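You operate a simulated robot arm through the tools that you are given. There is no shell and no other tool.

You run a simulated robot arm. Do the job below in one go: nothing can be reset, and whatever is moved stays where it is left.

TASK
Stop the screws, then the pump; heat off, speed 0, lock off.
Fine: by their stop buttons; lock the extruder switch last.

Only the result counts: the job must be done as asked and must still hold three seconds after the hand-in. Knocking over, shifting, dropping, spilling or breaking anything else fails it.

THE ROBOT
A 6-joint arm with a four-finger gripper, fixed in place. Base frame: the origin is at the foot of the arm, x ahead of it, y to its left, z up. Units: m, rad, N and s.
With the tool pointing down near the work surface it reaches from about 0.18 to 0.66 m from the base axis. Its first joint turns from -2.897 to 2.897 rad. Payload 3.43 kg.
The TCP is the grasp point between the finger pads, 0.03 m short of the fingertips. In the tool frame z runs along the fingers and y along their closing line. Largest opening 0.12 m; the body of the gripper starts 0.085 m behind the TCP.
Orientation is that of the tool frame in the base frame, as a unit quaternion [w, x, y, z]. With the fingers straight down and closing along the base's y, the tool's x points along the base's -x, its y along +y and its z along -z.

THE INTERFACE
- The arm moves only by the tool arm_command. Its argument "moves" is a list of rows, each a list of 7 numbers: the turn, a rotation vector about the base's x, y, z in rad, then the shift along the base's x, y, z in m, then the gripper command, from -1 (fully open) to 1 (shut), values between in proportion. In form: [[wx, wy, wz, dx, dy, dz, claw], ...]. A call has 1 to 20 rows; each row shifts and turns the commanded pose from where the row before left it. A row lasts 0.2 s, in which the tool goes at most 0.05 m and 0.15 rad; a call with a longer step from one row to the next is refused whole, and so is a gripper value outside its range. Where a pose cannot be reached the arm comes as near as it can. A force on the tool above 60 N (or 10 N above the force at the start of the call, whichever is more), or a blocked arm, ends the call early, and 0.2 s more pass. The fingers move at their own pace and stop on an object; they squeeze with about 35 N. The grip force told is the motor's: it shows also when the fingers shut on nothing. Time passes only in rows, and 0.2 s behind the last, so rows that do not move let the fingers close. The reply holds the time, the measured pose of the TCP, the force on the tool along the base axes, the opening and the grip force, in the units named above and with some noise, with the torque about the TCP (base axes, N m) and any sound that the robot's microphone picked up.
- Cameras (640 x 400 px; columns grow to the right, rows downward): "scene" is fixed at [0.0505, -0.6492, 1.5586]; the picture's right is [0.92, -0.38, 0.00], its down [-0.07, -0.17, -0.98] and it looks along [0.37, 0.91, -0.18] (base axes); focal length 315 px, centre (320, 200). "wrist" rides on the gripper at [0.071, -0.017, -0.121] in the tool frame; the picture's right is [0.23, 0.97, 0.00], its down [-0.81, 0.19, -0.55] and it looks along [-0.54, 0.13, 0.83] (tool axes); focal length 275 px, centre (320, 200). There is no depth. A picture from a camera that has moved, and an enlarged one, comes with that camera's place and axes in the base frame and with its lens.
- grab_frame(camera): a new picture of that camera. No time passes.
- raise_lower(by): slides the trunk up (or, below 0, down) by that many m; the arm rides with it, the base frame stays. It gives what a move gives, with no picture.
- close_up(camera, box): a new picture of the part [left, top, right, bottom] of that camera's present view, enlarged. No time passes.
- job_done(): hands the job in; it is judged then, once.

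Places have to be worked out from the pictures, the camera data and where the tool is seen. Open the gripper and draw the arm clear of the work before you hand the job in, unless the task says otherwise.

The tools are called after "Call:" as name(argument=value, ...) on one line, values as JSON. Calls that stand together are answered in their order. arm_command: Moves the arm, as the interface text tells. Its arguments: {"type":"object","properties":{"moves":{"type":"array","items":{"type":"array","items":{"type":"number"}}}},"required":["moves"]} The other tools are called the same way: raise_lower (by) slides the trunk up or down; grab_frame (camera) takes a picture; close_up (camera, box) takes an enlarged picture of a part of a camera's view; job_done () hands the job in.

At the start:

```text
time: 0.0
ee_pos: [0.3577, 0.2915, 1.4802]
tcp_rot: [0.001, 0.001, 1.0, 0.0]
wrist_force: [0.5, 0.5, 0.7]
ft_torque: [0.0, 0.0, -0.01]
opening: 0.1201
grip_force: 0.2
trunk travel left (down, up): [-0.154, 0.286]
```

scene: 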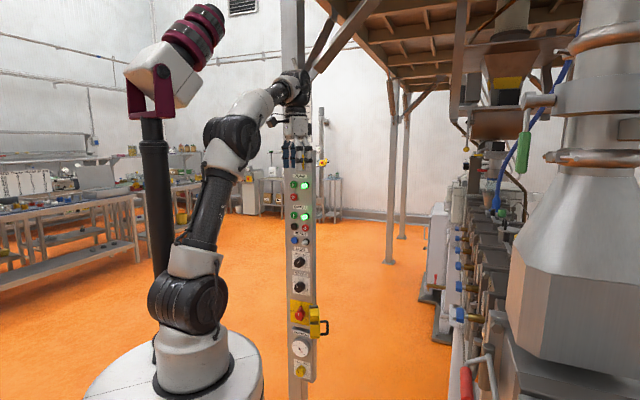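
wrist: 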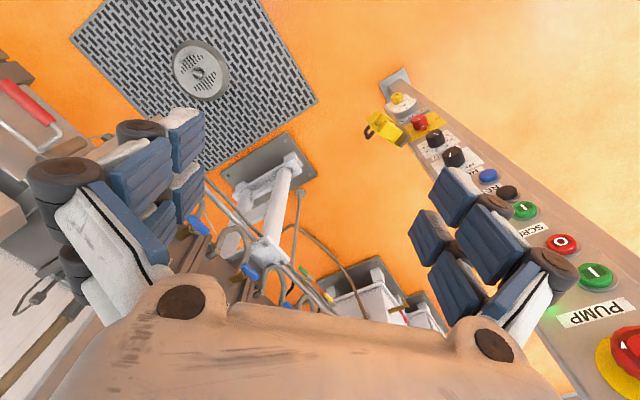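

The panel is a vertical post with buttons, knobs and switches. I'll enlarge the panel in both views before moving anything.

Call:
close_up(camera="scene", box=[270, 165, 350, 275])

Call:
close_up(camera="scene", box=[270, 235, 350, 385])

Call:
close_up(camera="wrist", box=[350, 60, 640, 240])

Call:
close_up(camera="wrist", box=[480, 180, 640, 400])

```text
3.64 times, centred on (310, 220) of scene
camera zoom: at [0.0505, -0.6492, 1.5586], right [0.92, -0.38, 0.0], down [-0.07, -0.17, -0.98], along [0.37, 0.91, -0.18], focal length 1147 px, centre (356, 127)
```

zoom: 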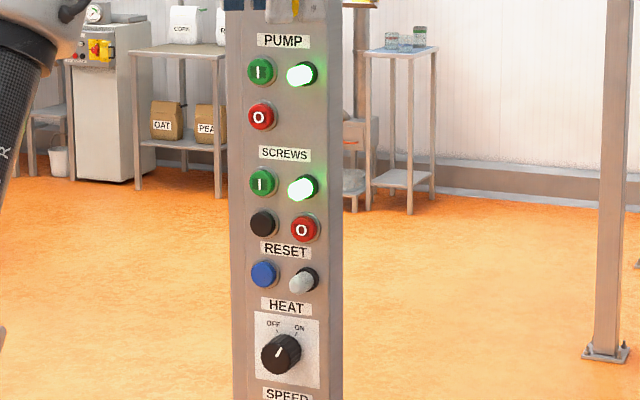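

```text
2.67 times, centred on (310, 310) of scene
camera zoom: at [0.0505, -0.6492, 1.5586], right [0.92, -0.38, 0.0], down [-0.07, -0.17, -0.98], along [0.37, 0.91, -0.18], focal length 841 px, centre (347, -93)
```

zoom: 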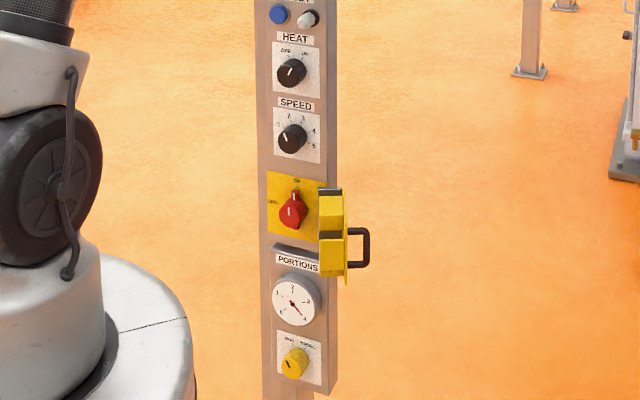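

```text
2.21 times, centred on (495, 150) of wrist
camera zoom: at [0.2847, 0.2743, 1.6008], right [-0.23, 0.97, 0.0], down [0.81, 0.19, 0.55], along [0.54, 0.13, -0.83], focal length 608 px, centre (-66, 310)
```

zoom: 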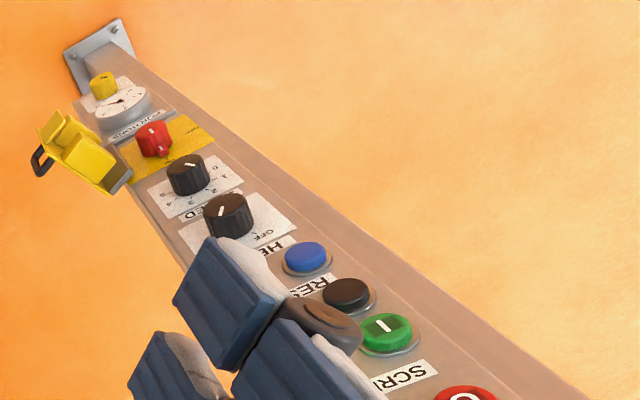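

```text
1.82 times, centred on (560, 290) of wrist
camera zoom: at [0.2847, 0.2743, 1.6008], right [-0.23, 0.97, 0.0], down [0.81, 0.19, 0.55], along [0.54, 0.13, -0.83], focal length 500 px, centre (-116, 36)
```

zoom: 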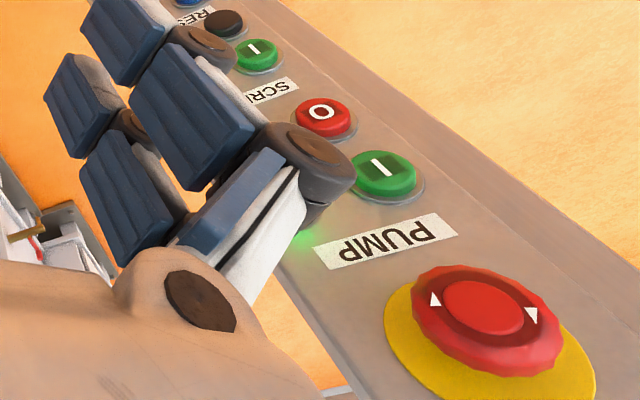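

The panel stands beyond the arm, with PUMP and SCREWS running and rotary controls further down. I'll zoom harder on the knobs and on the yellow item beside the red switch.

Call:
close_up(camera="scene", box=[285, 295, 333, 325])

Call:
close_up(camera="scene", box=[285, 245, 325, 297])

Call:
close_up(camera="scene", box=[285, 325, 333, 383])

Call:
close_up(camera="wrist", box=[355, 60, 475, 170])

Call:
close_up(camera="scene", box=[265, 130, 345, 200])

```text
13.33 times, centred on (309, 310) of scene
camera zoom: at [0.0505, -0.6492, 1.5586], right [0.92, -0.38, 0.0], down [-0.07, -0.17, -0.98], along [0.37, 0.91, -0.18], focal length 4205 px, centre (467, -1267)
```

zoom: 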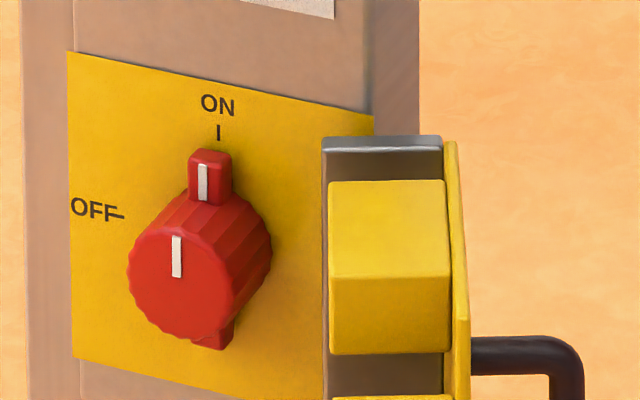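

```text
7.69 times, centred on (305, 271) of scene
camera zoom: at [0.0505, -0.6492, 1.5586], right [0.92, -0.38, 0.0], down [-0.07, -0.17, -0.98], along [0.37, 0.91, -0.18], focal length 2426 px, centre (435, -346)
```

zoom: 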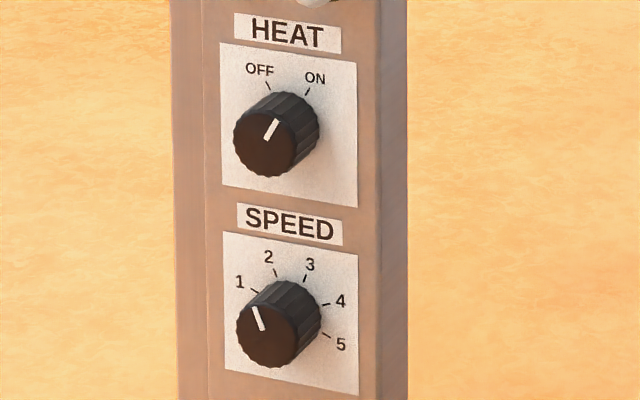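

```text
6.90 times, centred on (309, 354) of scene
camera zoom: at [0.0505, -0.6492, 1.5586], right [0.92, -0.38, 0.0], down [-0.07, -0.17, -0.98], along [0.37, 0.91, -0.18], focal length 2175 px, centre (396, -862)
```

zoom: 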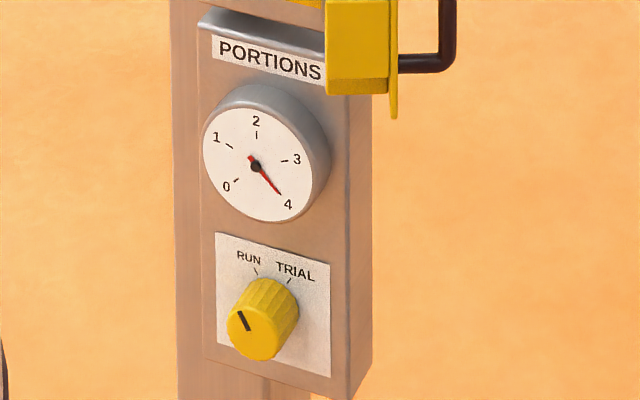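

```text
3.64 times, centred on (415, 115) of wrist
camera zoom: at [0.2847, 0.2743, 1.6008], right [-0.23, 0.97, 0.0], down [0.81, 0.19, 0.55], along [0.54, 0.13, -0.83], focal length 1001 px, centre (-26, 509)
```

zoom: 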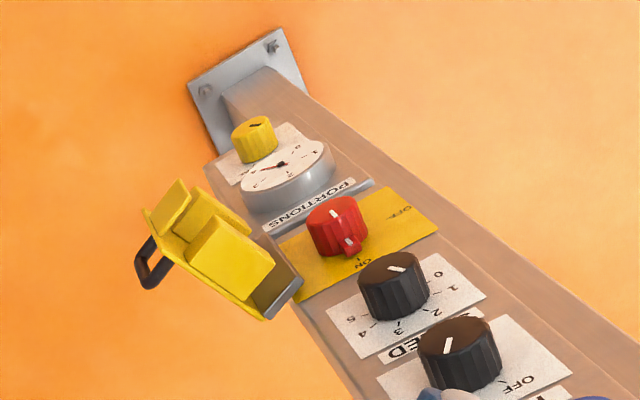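

```text
5.71 times, centred on (305, 165) of scene
camera zoom: at [0.0505, -0.6492, 1.5586], right [0.92, -0.38, 0.0], down [-0.07, -0.17, -0.98], along [0.37, 0.91, -0.18], focal length 1802 px, centre (406, 400)
```

zoom: 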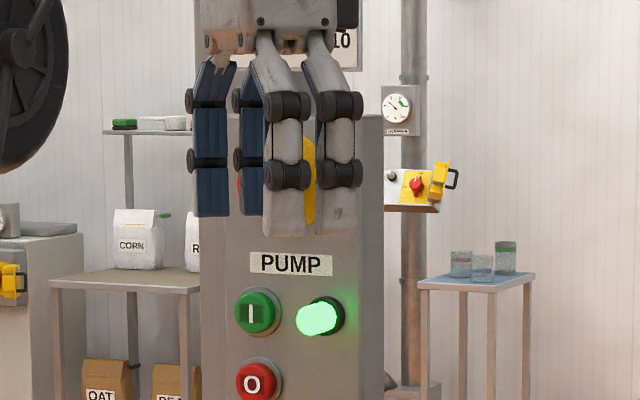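

The red switch reads ON (top) with OFF to the left, and a hinged yellow lock cover stands open to its right. Heat is on ON and speed looks near 2. I'll turn the tool about the vertical, then pitch it up toward the panel, to get a straight view.

Call:
arm_command(moves=[[0, 0, 0.1475, 0, 0, 0, 1], [0, 0, 0.1475, 0, 0, 0, 1], [0, 0, 0.1475, 0, 0, 0, 1], [0, 0, 0.1475, 0, 0, 0, 1], [0, 0, 0.1475, 0, 0, 0, 1], [0, 0, 0.1475, 0, 0, 0, 1], [0, 0, 0.1475, 0, 0, 0, 1], [0, 0, 0.1475, 0, 0, 0, 1], [0.1321, -0.0543, 0, 0, 0, 0, 1], [0.1321, -0.0543, 0, 0, 0, 0, 1], [0.1321, -0.0543, 0, 0, 0, 0, 1], [0.1321, -0.0543, 0, 0, 0, 0, 1]])

```text
time: 2.6
ee_pos: [0.3561, 0.2917, 1.4804]
tcp_rot: [0.235, -0.534, 0.797, 0.158]
wrist_force: [-0.2, -0.2, 0.1]
ft_torque: [0.0, -0.02, 0.05]
opening: 0.0
grip_force: 33.4
trunk travel left (down, up): [-0.154, 0.286]
```

The pose is following the commands exactly. I'll go on pitching to horizontal, then look.

Call:
arm_command(moves=[[0.1321, -0.0543, 0, 0, 0, 0, 1], [0.1321, -0.0543, 0, 0, 0, 0, 1], [0.1321, -0.0543, 0, 0, 0, 0, 1], [0.1321, -0.0543, 0, 0, 0, 0, 1], [0.1321, -0.0543, 0, 0, 0, 0, 1], [0.1321, -0.0543, 0, 0, 0, 0, 1], [0.1321, -0.0543, 0, 0, 0, 0, 1]])

Call:
grab_frame(camera="wrist")

Call:
grab_frame(camera="scene")

```text
time: 4.2
ee_pos: [0.357, 0.2912, 1.48]
tcp_rot: [0.588, -0.393, 0.587, 0.394]
wrist_force: [0.0, -0.7, -0.2]
ft_torque: [0.0, -0.01, 0.0]
opening: 0.0001
grip_force: 33.2
trunk travel left (down, up): [-0.154, 0.286]
```

```text
taken
camera wrist: at [0.3256, 0.1732, 1.4091], right [-0.9, 0.37, -0.23], down [-0.39, -0.44, 0.81], along [0.2, 0.82, 0.54], focal length 275 px, centre (320, 200)
```

wrist: 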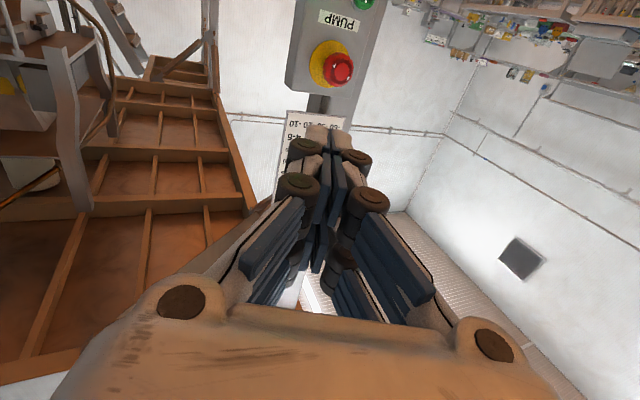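

```text
taken
```

scene: 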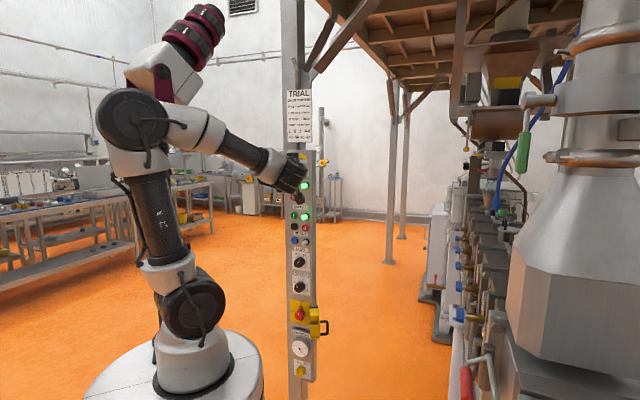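

The tool is now horizontal toward the panel. I see a sign headed TRIAL above it, so I'll read that, then lower the arm for a direct look at the controls.

Call:
close_up(camera="scene", box=[276, 85, 324, 145])

Call:
arm_command(moves=[[0, 0, 0, 0, 0, -0.04, 1], [0, 0, 0, 0, 0, -0.04, 1], [0, 0, 0, 0, 0, -0.04, 1], [0, 0, 0, 0, 0, -0.04, 1], [0, 0, 0, 0, 0, -0.04, 1], [0, 0, 0, 0, 0, -0.04, 1], [0, 0, 0, 0, 0, 0, 1]])

Call:
grab_frame(camera="wrist")

Call:
grab_frame(camera="scene")

```text
6.67 times, centred on (300, 115) of scene
camera zoom: at [0.0505, -0.6492, 1.5586], right [0.92, -0.38, 0.0], down [-0.07, -0.17, -0.98], along [0.37, 0.91, -0.18], focal length 2103 px, centre (453, 767)
```

zoom: 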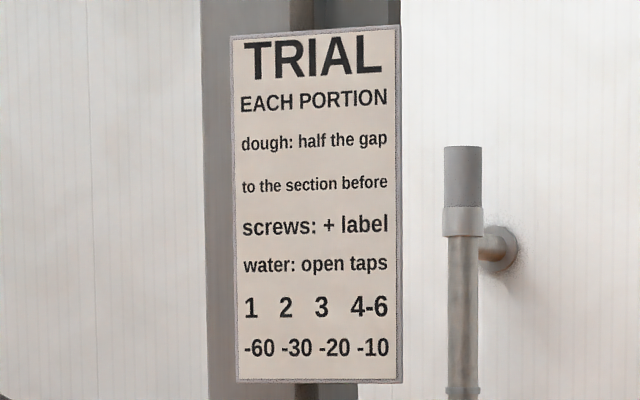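

```text
time: 5.8
ee_pos: [0.3825, 0.2963, 1.2459]
tcp_rot: [0.587, -0.394, 0.587, 0.395]
wrist_force: [0.1, -0.7, 0.2]
ft_torque: [-0.01, 0.02, -0.01]
opening: 0.0
grip_force: 33.5
out of reach, approached as far as the arm can: row 4, 5, 6
trunk travel left (down, up): [-0.154, 0.286]
```

```text
taken
camera wrist: at [0.3514, 0.1787, 1.1747], right [-0.9, 0.37, -0.23], down [-0.39, -0.44, 0.81], along [0.2, 0.82, 0.54], focal length 275 px, centre (320, 200)
```

wrist: 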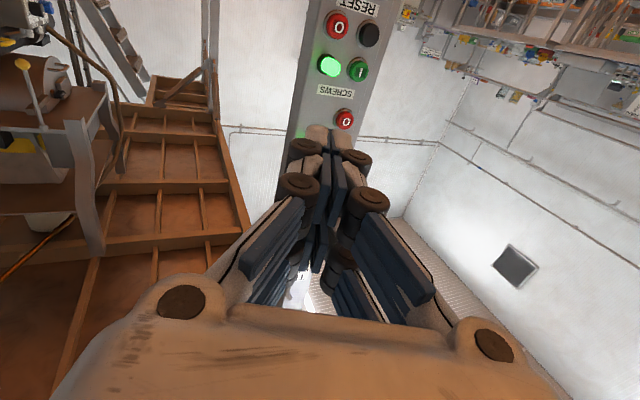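

```text
taken
```

scene: 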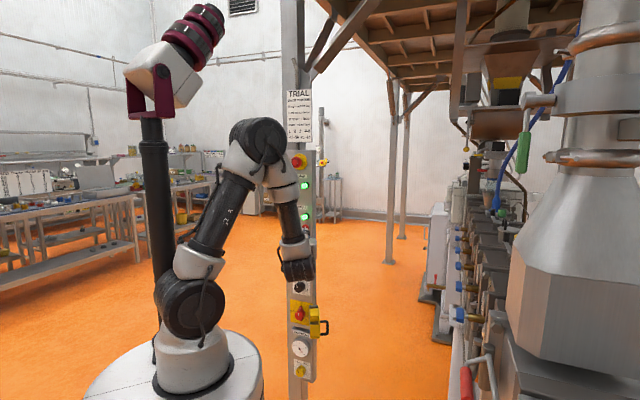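

The arm reached its inner limit a little short, but the view is good: screws stop, lamp, start and pump stop are visible (upside-down). I'll enlarge both views to triangulate.

Call:
close_up(camera="wrist", box=[270, 0, 430, 160])

Call:
close_up(camera="scene", box=[275, 145, 335, 245])

```text
2.50 times, centred on (350, 80) of wrist
camera zoom: at [0.3514, 0.1787, 1.1747], right [-0.9, 0.37, -0.23], down [-0.39, -0.44, 0.81], along [0.2, 0.82, 0.54], focal length 688 px, centre (245, 500)
```

zoom: 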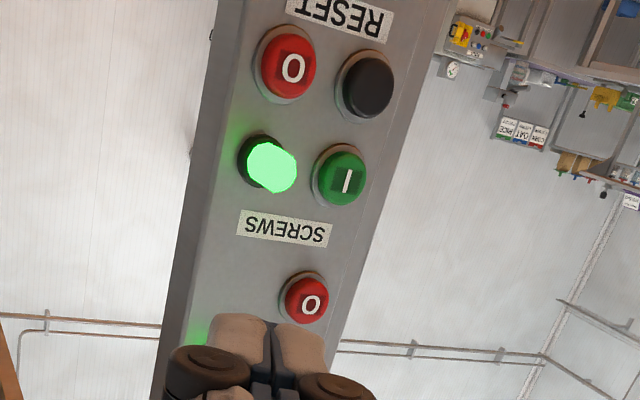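

```text
4.00 times, centred on (305, 195) of scene
camera zoom: at [0.0505, -0.6492, 1.5586], right [0.92, -0.38, 0.0], down [-0.07, -0.17, -0.98], along [0.37, 0.91, -0.18], focal length 1262 px, centre (380, 220)
```

zoom: 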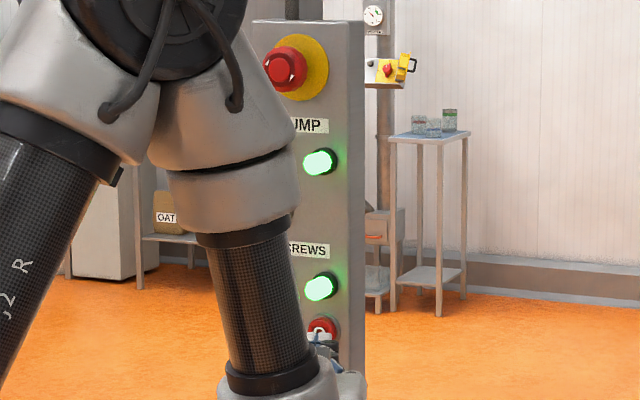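

From triangulation, SCREWS stop sits at about (0.513, 0.642, 1.180) and the left-hand column at about (0.470, 0.675). That makes the panel normal about (-0.6, -0.8). I'll yaw the tool to match and move closer, still stood off, for a refined look.

Call:
arm_command(moves=[[0, 0, -0.1255, 0.0035, 0.038, -0.012, 1], [0, 0, -0.1255, 0.0035, 0.038, -0.012, 1], [0, 0, 0, 0.0035, 0.038, -0.012, 1], [0, 0, 0, 0.0035, 0.038, -0.012, 1], [0, 0, 0, 0.0035, 0.038, -0.012, 1], [0, 0, 0, 0, 0, 0, 1]])

Call:
grab_frame(camera="wrist")

Call:
grab_frame(camera="scene")

```text
time: 7.2
ee_pos: [0.4658, 0.4439, 1.2543]
tcp_rot: [0.626, -0.32, 0.632, 0.327]
wrist_force: [0.3, 0.5, 0.1]
ft_torque: [-0.02, -0.02, 0.02]
opening: 0.0003
grip_force: 33.6
out of reach, approached as far as the arm can: row 1, 2, 3, 4, 5
trunk travel left (down, up): [-0.154, 0.286]
```

```text
taken
camera wrist: at [0.408, 0.3369, 1.1828], right [-0.79, 0.57, -0.22], down [-0.47, -0.34, 0.81], along [0.39, 0.75, 0.54], focal length 275 px, centre (320, 200)
```

wrist: 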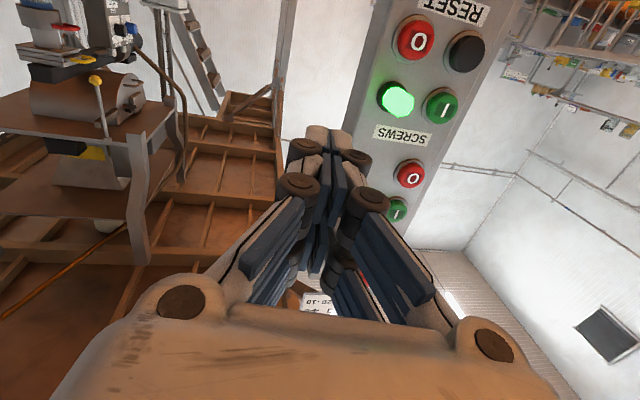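

```text
taken
```

scene: 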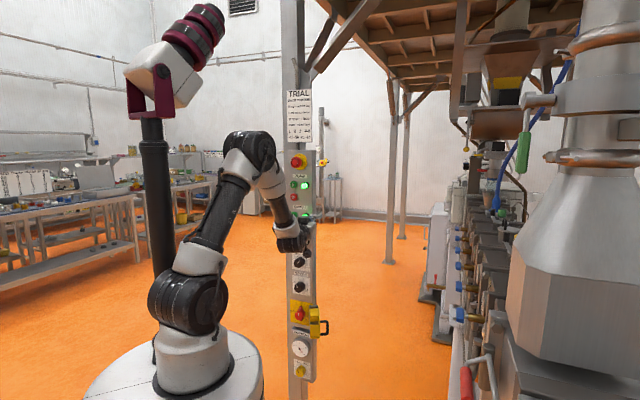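

With the tool level, the arm can't get lower at this radius. The controls run from about z 1.32 down to 0.75, so I'll lower the trunk fully to bring the arm into a better range.

Call:
raise_lower(by=-0.15)

Call:
grab_frame(camera="wrist")

Call:
grab_frame(camera="scene")

```text
time: 8.9
ee_pos: [0.4661, 0.4448, 1.1028]
tcp_rot: [0.626, -0.32, 0.632, 0.326]
wrist_force: [0.6, 0.2, 0.3]
ft_torque: [0.01, -0.01, 0.04]
opening: 0.0
grip_force: 33.4
trunk travel left (down, up): [-0.004, 0.436]
```

```text
taken
camera wrist: at [0.4079, 0.3373, 1.0328], right [-0.79, 0.57, -0.22], down [-0.47, -0.34, 0.81], along [0.39, 0.75, 0.54], focal length 275 px, centre (320, 200)
```

wrist: 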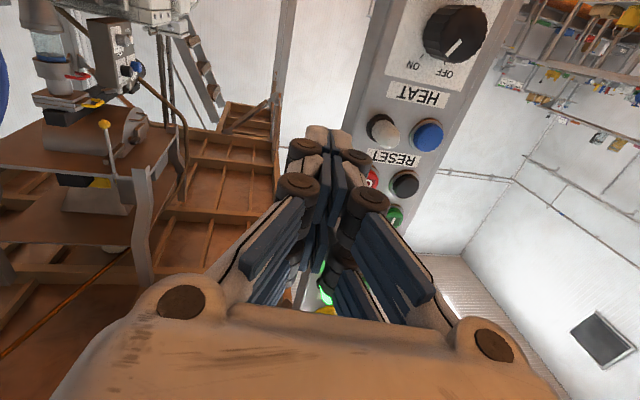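

```text
taken
```

scene: 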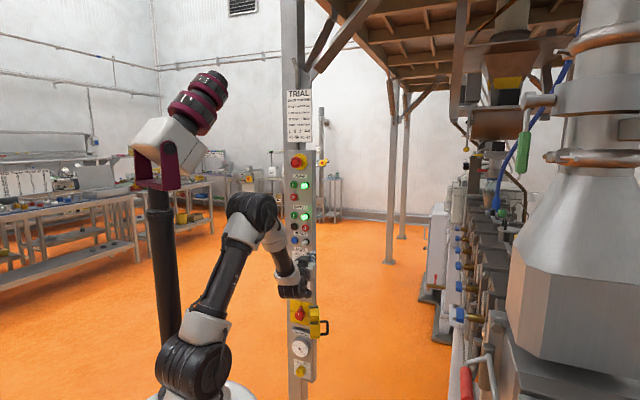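

Using the HEAT plate's skew and aspect, the face normal is close to 45° (h ≈ (0.707, 0.707)), with button caps about 0.813 m out along it. I'll yaw to match and go to a stand-off in front of SCREWS stop.

Call:
arm_command(moves=[[0, 0, -0.08, -0.003, 0.034, 0.019, 1], [0, 0, -0.08, -0.003, 0.034, 0.019, 1], [0, 0, 0, -0.003, 0.034, 0.019, 1], [0, 0, 0, -0.003, 0.034, 0.019, 1], [0, 0, 0, 0, 0, 0, 1]])

Call:
close_up(camera="wrist", box=[220, 0, 540, 200])

Call:
grab_frame(camera="scene")

```text
time: 10.2
ee_pos: [0.5187, 0.4788, 1.1636]
tcp_rot: [0.634, -0.32, 0.635, 0.304]
wrist_force: [-0.2, -0.2, -1.4]
ft_torque: [0.02, -0.01, -0.02]
opening: 0.0
grip_force: 33.5
out of reach, approached as far as the arm can: row 1, 2, 3, 4
trunk travel left (down, up): [-0.004, 0.436]
```

```text
2.00 times, centred on (380, 100) of wrist
camera zoom: at [0.4574, 0.3724, 1.0943], right [-0.77, 0.59, -0.25], down [-0.5, -0.3, 0.81], along [0.4, 0.75, 0.53], focal length 551 px, centre (200, 400)
```

zoom: 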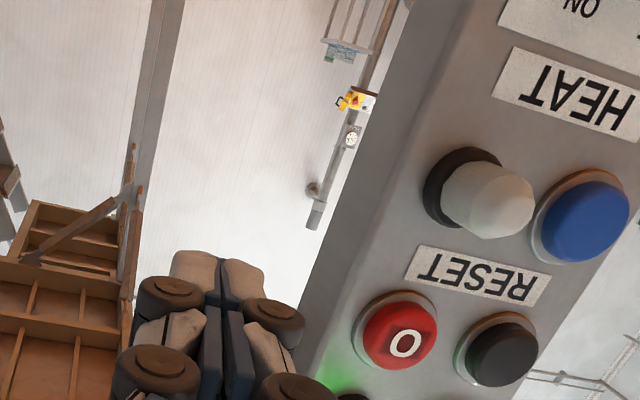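

```text
taken
```

scene: 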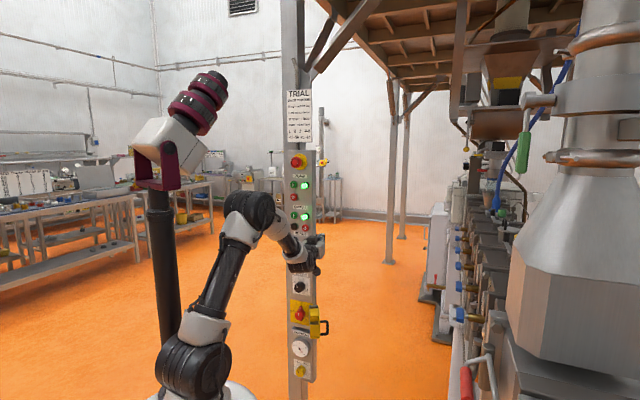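

The measured pose departs from what I asked, so the arm is meeting a limit. I'll send one idle row to see where the commanded pose stands.

Call:
arm_command(moves=[[0, 0, 0, 0, 0, 0, 1]])

```text
time: 10.6
ee_pos: [0.5179, 0.4798, 1.1634]
tcp_rot: [0.634, -0.32, 0.635, 0.304]
wrist_force: [0.8, 0.1, -0.2]
ft_torque: [0.04, -0.02, -0.06]
opening: 0.0
grip_force: 33.4
trunk travel left (down, up): [-0.004, 0.436]
```

The command resets to the measured pose on each call. I'll probe small single motions to learn which direction is limited: a slight downward pitch first, with the tool still well clear of the panel.

Call:
arm_command(moves=[[0, 0, 0, -0.014, 0.014, 0, 1], [0, 0, 0, -0.014, 0.014, 0, 1]])

Call:
arm_command(moves=[[-0.112, 0.087, 0, 0, 0, 0, 1], [-0.112, 0.087, 0, 0, 0, 0, 1]])

```text
time: 11.2
ee_pos: [0.5171, 0.478, 1.1629]
tcp_rot: [0.634, -0.32, 0.635, 0.303]
wrist_force: [-0.7, 0.7, 0.1]
ft_torque: [0.01, 0.02, 0.01]
opening: 0.0
grip_force: 33.7
out of reach, approached as far as the arm can: row 1, 2
trunk travel left (down, up): [-0.004, 0.436]
```

```text
time: 11.8
ee_pos: [0.5177, 0.479, 1.1624]
tcp_rot: [0.54, -0.357, 0.72, 0.252]
wrist_force: [-0.1, 0.1, 0.4]
ft_torque: [-0.02, 0.01, -0.01]
opening: 0.0
grip_force: 33.8
trunk travel left (down, up): [-0.004, 0.436]
```

Pitching down works freely, so it's the wrist pitch that is at its limit. With the tool now tilted about 16° down, I'll retry the move to the left, plus the yaw.

Call:
arm_command(moves=[[0, 0, 0, -0.014, 0.014, 0, 1], [0, 0, 0, -0.014, 0.014, 0, 1], [0, 0, -0.06, -0.014, 0.014, 0, 1], [0, 0, -0.06, -0.014, 0.014, 0, 1], [0, 0, 0, 0, 0, 0, 1]])

Call:
grab_frame(camera="wrist")

```text
time: 12.9
ee_pos: [0.4891, 0.5056, 1.1637]
tcp_rot: [0.539, -0.358, 0.719, 0.254]
wrist_force: [0.3, -0.2, 0.0]
ft_torque: [0.05, -0.01, -0.04]
opening: 0.0
grip_force: 33.6
out of reach, approached as far as the arm can: row 3, 4
trunk travel left (down, up): [-0.004, 0.436]
```

```text
taken
camera wrist: at [0.4195, 0.388, 1.1306], right [-0.81, 0.54, -0.24], down [-0.35, -0.1, 0.93], along [0.48, 0.83, 0.27], focal length 275 px, centre (320, 200)
```

wrist: 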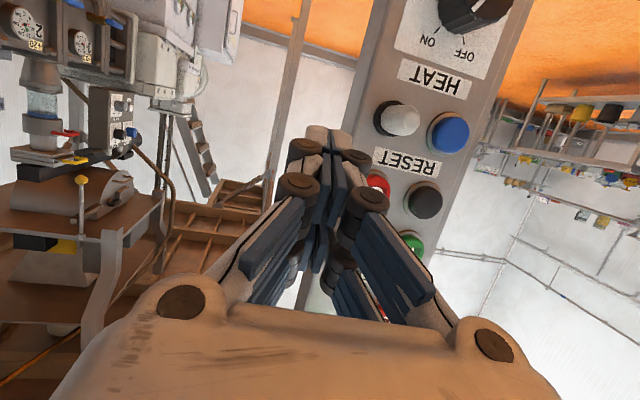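

Yaw toward the panel normal is what gets refused. I'll look at the arm's shape to understand which joint is limiting.

Call:
close_up(camera="scene", box=[140, 160, 380, 400])

```text
1.67 times, centred on (260, 280) of scene
camera zoom: at [0.0505, -0.6492, 1.5586], right [0.92, -0.38, 0.0], down [-0.07, -0.17, -0.98], along [0.37, 0.91, -0.18], focal length 526 px, centre (420, 67)
```

zoom: 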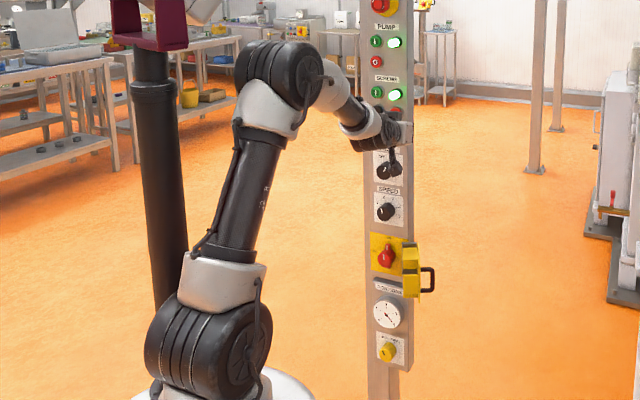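

My reading: the forearm-roll joint sits near its ±2.9 limit because the tool was pitched up past the forearm line on its left side. I'll pitch back down below the forearm line, line up with the arm's own plane, then pitch up again so the wrist takes the other branch.

Call:
arm_command(moves=[[-0.1175, 0.0928, 0, -0.008, -0.008, 0.01, 1], [-0.1175, 0.0928, 0, -0.008, -0.008, 0.01, 1], [-0.1175, 0.0928, 0, -0.008, -0.008, 0.01, 1], [-0.1175, 0.0928, 0, -0.008, -0.008, 0.01, 1], [-0.1175, 0.0928, 0, -0.008, -0.008, 0.01, 1], [-0.1175, 0.0928, 0, 0, 0, 0, 1], [0, 0, -0.12, -0.01, 0.01, 0, 1], [0, 0, -0.12, -0.01, 0.01, 0, 1], [0, 0, 0, -0.01, 0.01, 0, 1], [0, 0, 0, -0.01, 0.01, 0, 1]])

Call:
close_up(camera="scene", box=[140, 160, 380, 400])

```text
time: 15.2
ee_pos: [0.4053, 0.529, 1.2045]
tcp_rot: [0.253, -0.334, 0.899, 0.124]
wrist_force: [-0.3, -0.8, 0.7]
ft_torque: [0.0, 0.0, 0.02]
opening: 0.0
grip_force: 33.4
out of reach, approached as far as the arm can: row 2, 3
trunk travel left (down, up): [-0.004, 0.436]
```

```text
1.67 times, centred on (260, 280) of scene
camera zoom: at [0.0505, -0.6492, 1.5586], right [0.92, -0.38, 0.0], down [-0.07, -0.17, -0.98], along [0.37, 0.91, -0.18], focal length 526 px, centre (420, 67)
```

zoom: 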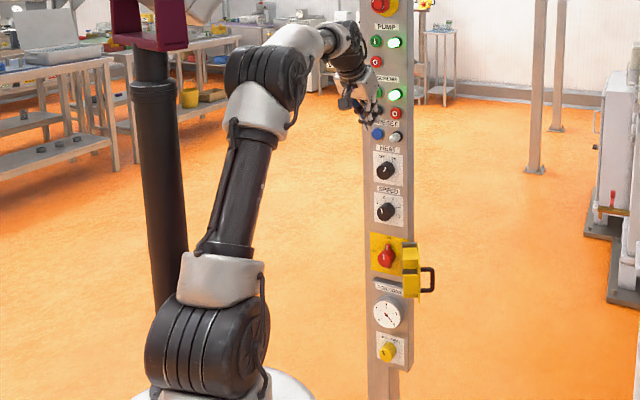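

The tool now points 57° down at az 0.81 while the arm plane is at about 0.92. I'll align the yaw with the arm plane and pitch up within that plane.

Call:
arm_command(moves=[[0, 0, 0.106, 0, 0, 0, 1], [0.1127, -0.0863, 0, 0, 0, 0, 1], [0.1127, -0.0863, 0, 0, 0, 0, 1], [0.1127, -0.0863, 0, 0, 0, 0, 1], [0.1127, -0.0863, 0, 0, 0, 0, 1], [0.1127, -0.0863, 0, 0, 0, 0, 1], [0.1127, -0.0863, 0, 0, 0, 0, 1]])

Call:
close_up(camera="scene", box=[140, 160, 380, 400])

```text
time: 16.8
ee_pos: [0.4084, 0.5277, 1.2052]
tcp_rot: [0.554, -0.305, 0.715, 0.299]
wrist_force: [1.8, -0.2, -0.7]
ft_torque: [0.06, 0.06, 0.16]
opening: 0.0
grip_force: 33.6
out of reach, approached as far as the arm can: row 5, 6
trunk travel left (down, up): [-0.004, 0.436]
```

```text
1.67 times, centred on (260, 280) of scene
camera zoom: at [0.0505, -0.6492, 1.5586], right [0.92, -0.38, 0.0], down [-0.07, -0.17, -0.98], along [0.37, 0.91, -0.18], focal length 526 px, centre (420, 67)
```

zoom: 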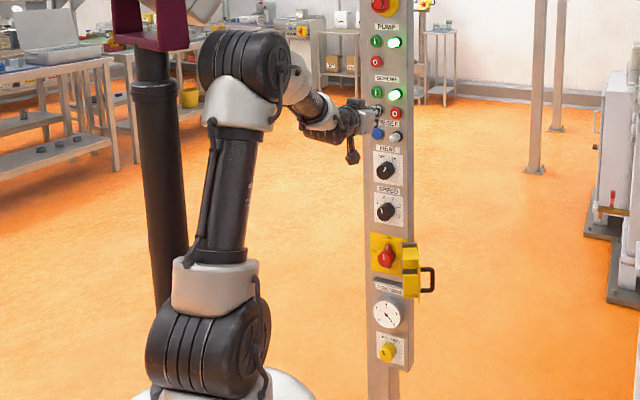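

It passed the singular zone: the tool is now 12° below level, az 0.90, and the last row was in reach. I'll test a yaw toward the panel normal.

Call:
arm_command(moves=[[0, 0, -0.06, 0, 0, 0, 1], [0, 0, -0.055, 0, 0, 0, 1]])

Call:
grab_frame(camera="wrist")

```text
time: 17.4
ee_pos: [0.4095, 0.5265, 1.2061]
tcp_rot: [0.57, -0.259, 0.733, 0.266]
wrist_force: [0.1, 0.6, 0.0]
ft_torque: [0.02, -0.02, -0.02]
opening: 0.0
grip_force: 34.0
trunk travel left (down, up): [-0.004, 0.436]
```

```text
taken
camera wrist: at [0.3203, 0.4257, 1.1608], right [-0.72, 0.69, -0.13], down [-0.34, -0.18, 0.92], along [0.61, 0.71, 0.36], focal length 275 px, centre (320, 200)
```

wrist: 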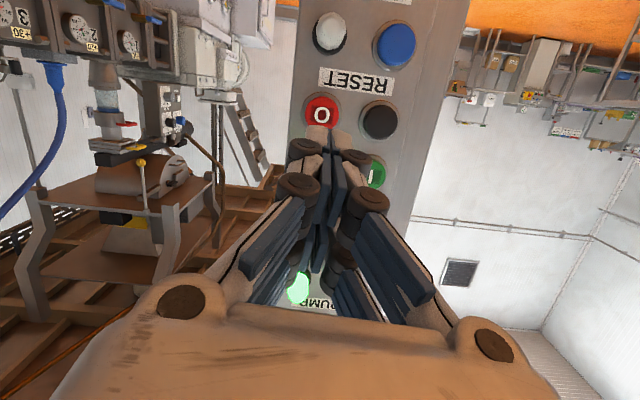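

The yaw is now free: tool az 0.776, 12° below level. SCREWS stop triangulates to lateral -0.086, z 1.180, cap about 0.808 out, so I'll approach to about 3 cm short and check.

Call:
arm_command(moves=[[0, 0, 0, 0.02, 0.0215, -0.0067, 1], [0, 0, 0, 0.02, 0.0215, -0.0067, 1], [0, 0, 0, 0.02, 0.0215, -0.0067, 1], [0, 0, 0, 0, 0, 0, 1]])

Call:
close_up(camera="wrist", box=[240, 0, 480, 150])

Call:
close_up(camera="scene", box=[270, 160, 340, 240])

```text
time: 18.4
ee_pos: [0.4694, 0.5888, 1.1869]
tcp_rot: [0.57, -0.26, 0.732, 0.268]
wrist_force: [0.1, 0.2, 0.1]
ft_torque: [0.03, 0.01, -0.03]
opening: 0.0
grip_force: 33.8
trunk travel left (down, up): [-0.004, 0.436]
```

```text
2.67 times, centred on (360, 75) of wrist
camera zoom: at [0.3809, 0.4898, 1.1409], right [-0.72, 0.69, -0.13], down [-0.34, -0.18, 0.92], along [0.61, 0.71, 0.36], focal length 734 px, centre (213, 533)
```

zoom: 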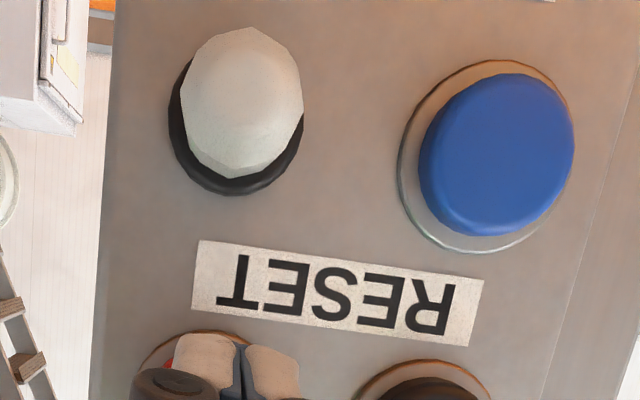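

```text
5.00 times, centred on (305, 200) of scene
camera zoom: at [0.0505, -0.6492, 1.5586], right [0.92, -0.38, 0.0], down [-0.07, -0.17, -0.98], along [0.37, 0.91, -0.18], focal length 1577 px, centre (395, 200)
```

zoom: 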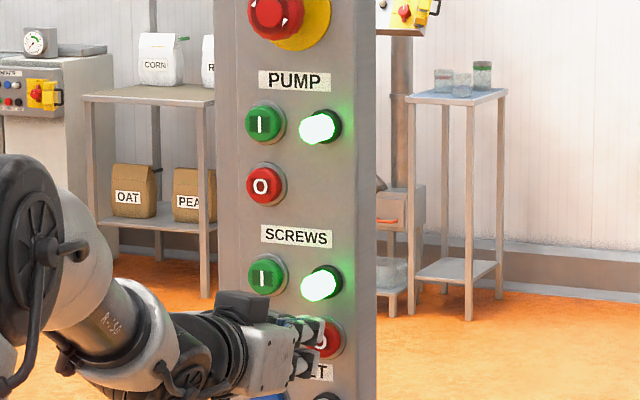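

The fingertips cover the button in the wrist view, apparently a little left of its centre. I'll zoom in on the scene view to judge the real gap.

Call:
close_up(camera="scene", box=[292, 212, 324, 240])

Call:
close_up(camera="wrist", box=[270, 90, 400, 190])

```text
14.29 times, centred on (308, 226) of scene
camera zoom: at [0.0505, -0.6492, 1.5586], right [0.92, -0.38, 0.0], down [-0.07, -0.17, -0.98], along [0.37, 0.91, -0.18], focal length 4506 px, centre (491, -171)
```

zoom: 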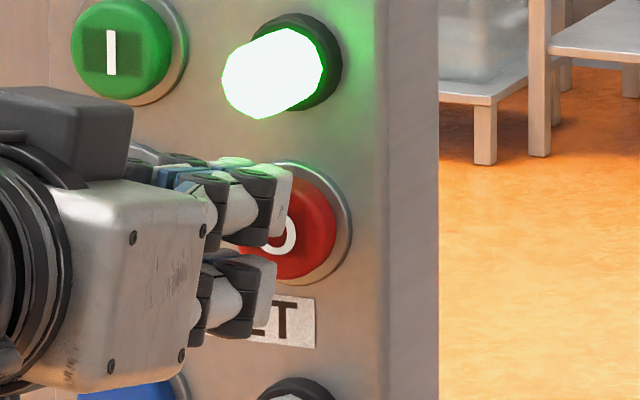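

```text
4.00 times, centred on (335, 140) of wrist
camera zoom: at [0.3809, 0.4898, 1.1409], right [-0.72, 0.69, -0.13], down [-0.34, -0.18, 0.92], along [0.61, 0.71, 0.36], focal length 1101 px, centre (260, 440)
```

zoom: 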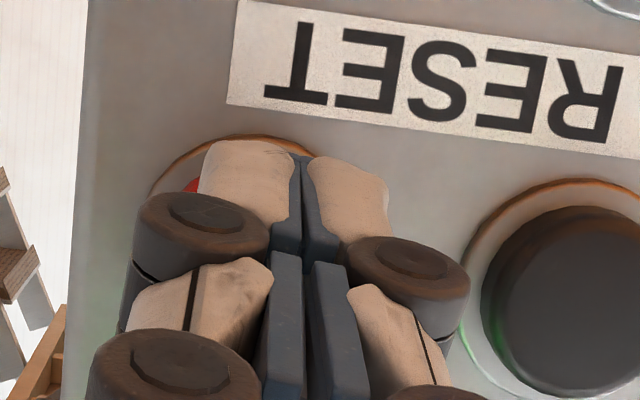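

The tip is about 3 cm short, and level and side offset are within a few mm (I'll nudge 4 mm to the right). I'll advance in small steps and watch for force or sound.

Call:
arm_command(moves=[[0, 0, 0, 0.0028, -0.0028, 0, 1], [0, 0, 0, 0.0071, 0.0071, 0, 1], [0, 0, 0, 0.0071, 0.0071, 0, 1], [0, 0, 0, 0, 0, 0, 1]])

Call:
close_up(camera="scene", box=[292, 212, 324, 240])

```text
time: 19.4
ee_pos: [0.4854, 0.6015, 1.1869]
tcp_rot: [0.57, -0.26, 0.732, 0.267]
wrist_force: [-3.8, -3.4, -0.8]
ft_torque: [0.02, 0.0, -0.01]
opening: 0.006
grip_force: 33.9
trunk travel left (down, up): [-0.004, 0.436]
heard: click
```

```text
14.29 times, centred on (308, 226) of scene
camera zoom: at [0.0505, -0.6492, 1.5586], right [0.92, -0.38, 0.0], down [-0.07, -0.17, -0.98], along [0.37, 0.91, -0.18], focal length 4506 px, centre (491, -171)
```

zoom: 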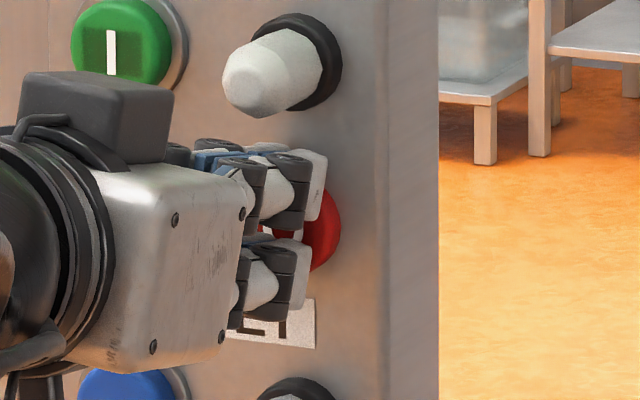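

A click was heard and the SCREWS lamp went out, with contact at about 0.79 m. I'll back off and go up to a stand-off in front of PUMP stop at about lateral -0.134, z 1.322.

Call:
arm_command(moves=[[0, 0, 0, -0.0177, -0.0177, 0, 1], [0, 0, 0, -0.0177, -0.0177, 0, 1], [0, 0, 0, -0.0127, -0.0127, 0, 1], [0, 0, 0, -0.009, 0.009, 0.0353, 1], [0, 0, 0, -0.009, 0.009, 0.0353, 1], [0, 0, 0, -0.009, 0.009, 0.0353, 1], [0, 0, 0, -0.009, 0.009, 0.0353, 1], [0, 0, 0, 0, 0, 0, 1]])

Call:
grab_frame(camera="wrist")

Call:
close_up(camera="scene", box=[270, 160, 340, 240])

```text
time: 21.1
ee_pos: [0.4189, 0.5783, 1.3277]
tcp_rot: [0.573, -0.249, 0.737, 0.258]
wrist_force: [-1.0, -1.1, -0.7]
ft_torque: [0.0, 0.01, 0.02]
opening: 0.0
grip_force: 33.1
trunk travel left (down, up): [-0.004, 0.436]
```

```text
taken
camera wrist: at [0.3274, 0.4817, 1.283], right [-0.69, 0.71, -0.13], down [-0.35, -0.17, 0.92], along [0.63, 0.69, 0.36], focal length 275 px, centre (320, 200)
```

wrist: 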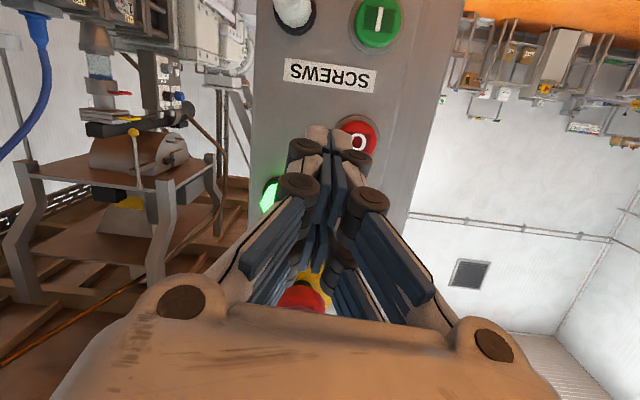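

```text
5.00 times, centred on (305, 200) of scene
camera zoom: at [0.0505, -0.6492, 1.5586], right [0.92, -0.38, 0.0], down [-0.07, -0.17, -0.98], along [0.37, 0.91, -0.18], focal length 1577 px, centre (395, 200)
```

zoom: 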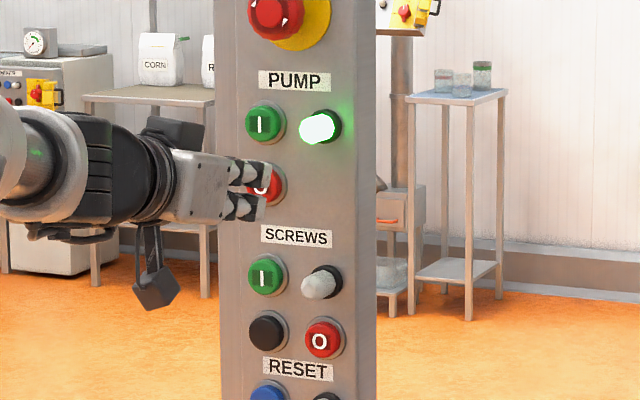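

The tool ended about 2 cm right of what I wanted (lateral -0.113 against -0.134), and the wrist view agrees. I'll correct to the left with the tip still short of the caps.

Call:
arm_command(moves=[[0, 0, 0, 0, 0, 0, 1], [0, 0, 0, -0.0075, 0.0075, 0, 1], [0, 0, 0, -0.0075, 0.0075, 0, 1], [0, 0, 0, 0, 0, 0, 1]])

Call:
grab_frame(camera="wrist")

```text
time: 22.4
ee_pos: [0.4317, 0.5728, 1.3327]
tcp_rot: [0.582, -0.229, 0.74, 0.246]
wrist_force: [0.6, 0.0, 0.0]
ft_torque: [0.03, -0.02, 0.03]
opening: 0.0001
grip_force: 33.3
trunk travel left (down, up): [-0.004, 0.436]
stopped in row 4: the arm was blocked; the commanded pose is now the measured one
```

```text
taken
camera wrist: at [0.3365, 0.4807, 1.2864], right [-0.66, 0.74, -0.13], down [-0.36, -0.16, 0.92], along [0.66, 0.65, 0.37], focal length 275 px, centre (320, 200)
```

wrist: 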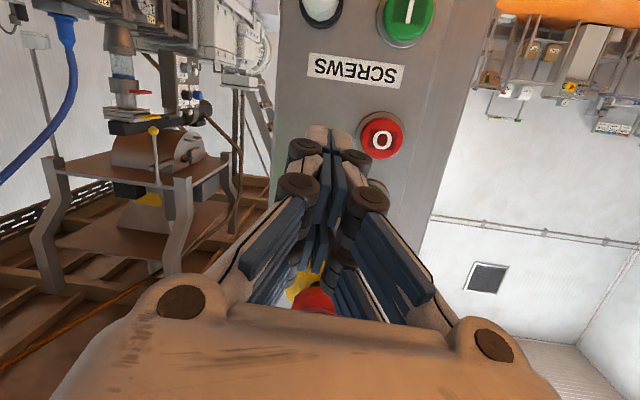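

The arm reports being blocked and drifted right. I'll look at the arm in the scene for contact with something.

Call:
grab_frame(camera="scene")

Call:
close_up(camera="scene", box=[140, 100, 340, 300])

```text
taken
```

scene: 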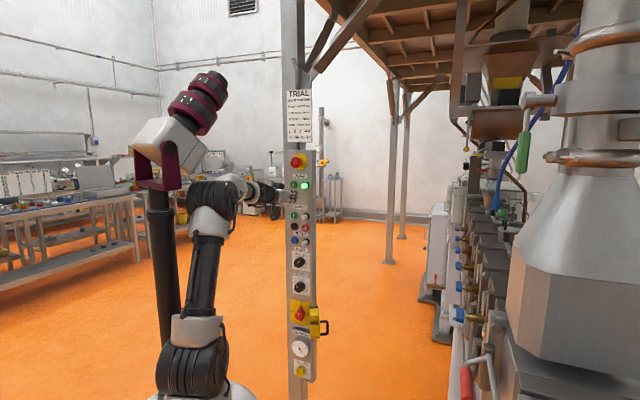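

```text
2.00 times, centred on (240, 200) of scene
camera zoom: at [0.0505, -0.6492, 1.5586], right [0.92, -0.38, 0.0], down [-0.07, -0.17, -0.98], along [0.37, 0.91, -0.18], focal length 631 px, centre (480, 200)
```

zoom: 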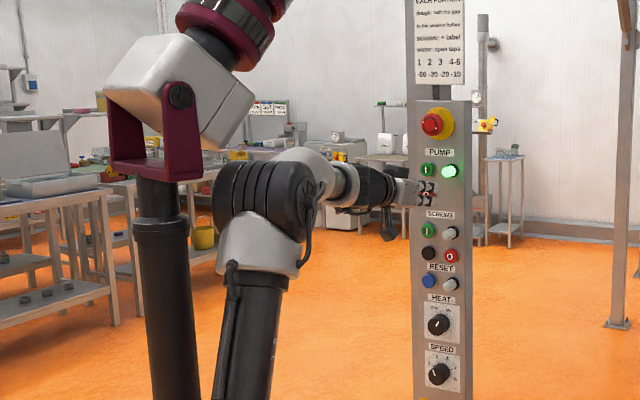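

Measuring how the head shifted with the trunk puts its pole at about (-0.02, 0.14), right beside the shoulder, so the tucked elbow is most likely bumping it. I'll back off to the right, raise the trunk 0.12 so the elbow sits further out, and lower the arm by the same amount.

Call:
arm_command(moves=[[0, 0, 0, -0.012, -0.02, 0, 1], [0, 0, 0.03, -0.01, -0.025, 0, 1], [0, 0, 0.03, -0.01, -0.025, 0, 1], [0, 0, 0, 0, 0, 0, 1]])

Call:
raise_lower(by=0.12)

Call:
arm_command(moves=[[0, 0, 0, 0, 0, -0.03, 1], [0, 0, 0, 0, 0, -0.03, 1], [0, 0, 0, 0, 0, -0.03, 1], [0, 0, 0, 0, 0, -0.03, 1], [0, 0, 0, 0, 0, 0, 1]])

Call:
grab_frame(camera="scene")

Call:
grab_frame(camera="wrist")

```text
time: 23.4
ee_pos: [0.3942, 0.5049, 1.336]
tcp_rot: [0.574, -0.254, 0.731, 0.267]
wrist_force: [0.2, -0.7, -0.8]
ft_torque: [-0.01, 0.0, 0.07]
opening: 0.0
grip_force: 33.3
trunk travel left (down, up): [-0.004, 0.436]
```

```text
time: 24.9
ee_pos: [0.3953, 0.5045, 1.4504]
tcp_rot: [0.573, -0.253, 0.733, 0.264]
wrist_force: [0.3, -0.2, -0.2]
ft_torque: [0.02, -0.03, 0.0]
opening: 0.0
grip_force: 33.5
trunk travel left (down, up): [-0.124, 0.316]
```

```text
time: 26.1
ee_pos: [0.3943, 0.5043, 1.3312]
tcp_rot: [0.573, -0.254, 0.732, 0.266]
wrist_force: [-0.1, -0.3, -0.9]
ft_torque: [-0.01, 0.0, 0.0]
opening: 0.0
grip_force: 33.6
trunk travel left (down, up): [-0.124, 0.316]
```

```text
taken
```

scene: 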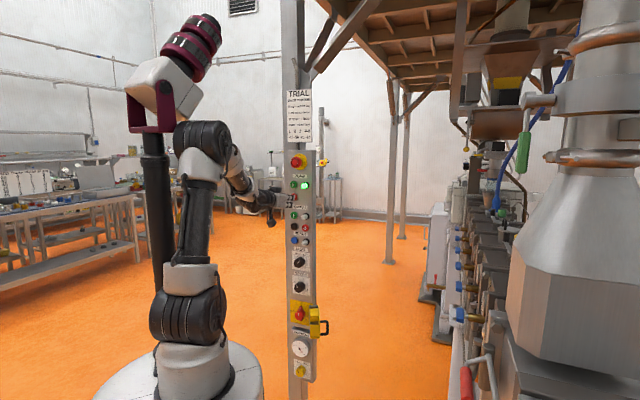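

```text
taken
camera wrist: at [0.3053, 0.4045, 1.2843], right [-0.71, 0.7, -0.13], down [-0.35, -0.18, 0.92], along [0.62, 0.7, 0.37], focal length 275 px, centre (320, 200)
```

wrist: 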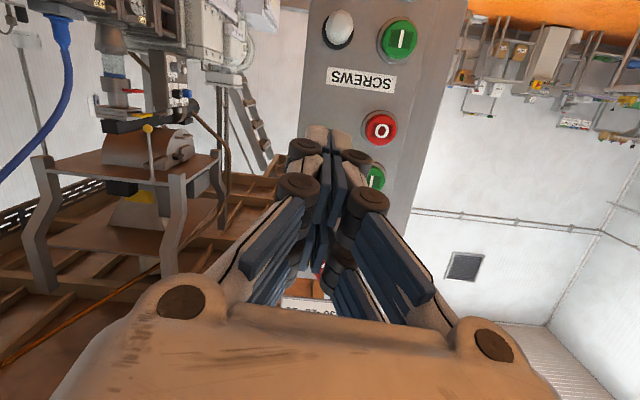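

No limits now. I'll move forward-left toward PUMP stop with a slight yaw to the left, stopping a few cm short.

Call:
arm_command(moves=[[0, 0, 0.04, 0.006, 0.0235, 0, 1], [0, 0, 0.04, 0.006, 0.0235, 0, 1], [0, 0, 0.04, 0.006, 0.0235, 0, 1], [0, 0, 0.04, 0.006, 0.0235, 0, 1], [0, 0, 0, 0, 0, 0, 1]])

Call:
grab_frame(camera="wrist")

Call:
close_up(camera="scene", box=[280, 175, 320, 210])

```text
time: 27.2
ee_pos: [0.4223, 0.6002, 1.3307]
tcp_rot: [0.55, -0.312, 0.71, 0.31]
wrist_force: [-0.8, -1.3, 0.0]
ft_torque: [-0.02, 0.0, 0.02]
opening: 0.0001
grip_force: 33.4
trunk travel left (down, up): [-0.124, 0.316]
```

```text
taken
camera wrist: at [0.3491, 0.4878, 1.2842], right [-0.81, 0.57, -0.13], down [-0.31, -0.23, 0.92], along [0.5, 0.79, 0.37], focal length 275 px, centre (320, 200)
```

wrist: 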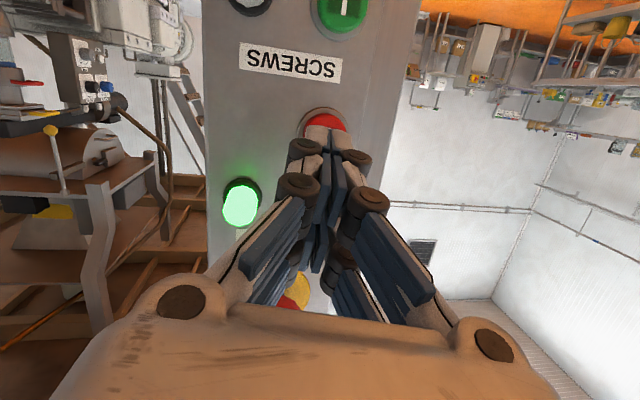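

```text
11.43 times, centred on (300, 192) of scene
camera zoom: at [0.0505, -0.6492, 1.5586], right [0.92, -0.38, 0.0], down [-0.07, -0.17, -0.98], along [0.37, 0.91, -0.18], focal length 3604 px, centre (549, 286)
```

zoom: 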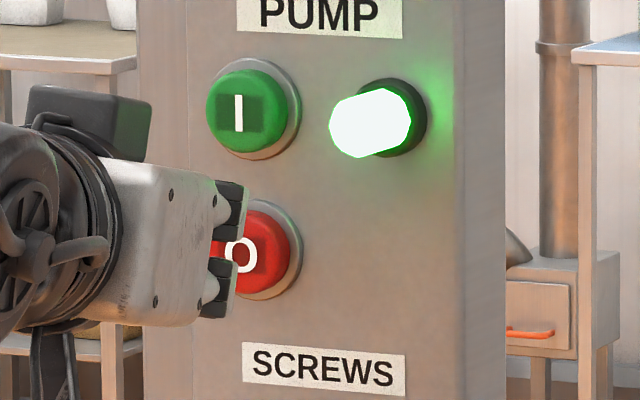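

The tip is at (0.440, 0.624, 1.325), lined up with PUMP stop in both views. I'll press straight in along the panel normal.

Call:
arm_command(moves=[[0, 0, 0, 0.012, 0.0145, 0, 1], [0, 0, 0, 0.0085, 0.0085, 0, 1], [0, 0, 0, 0.0071, 0.0071, 0, 1], [0, 0, 0, 0.0035, 0.0035, 0, 1], [0, 0, 0, 0, 0, 0, 1]])

Call:
close_up(camera="scene", box=[280, 175, 320, 210])

```text
time: 28.4
ee_pos: [0.4511, 0.6313, 1.3306]
tcp_rot: [0.55, -0.312, 0.71, 0.31]
wrist_force: [0.3, -1.0, 0.7]
ft_torque: [0.02, 0.02, 0.04]
opening: 0.006
grip_force: 33.0
trunk travel left (down, up): [-0.124, 0.316]
```

```text
11.43 times, centred on (300, 192) of scene
camera zoom: at [0.0505, -0.6492, 1.5586], right [0.92, -0.38, 0.0], down [-0.07, -0.17, -0.98], along [0.37, 0.91, -0.18], focal length 3604 px, centre (549, 286)
```

zoom: 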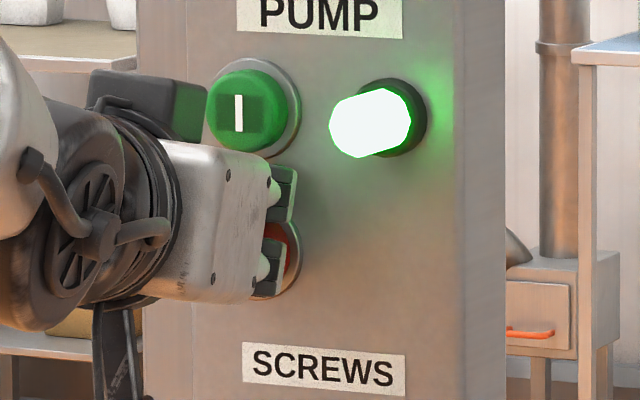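

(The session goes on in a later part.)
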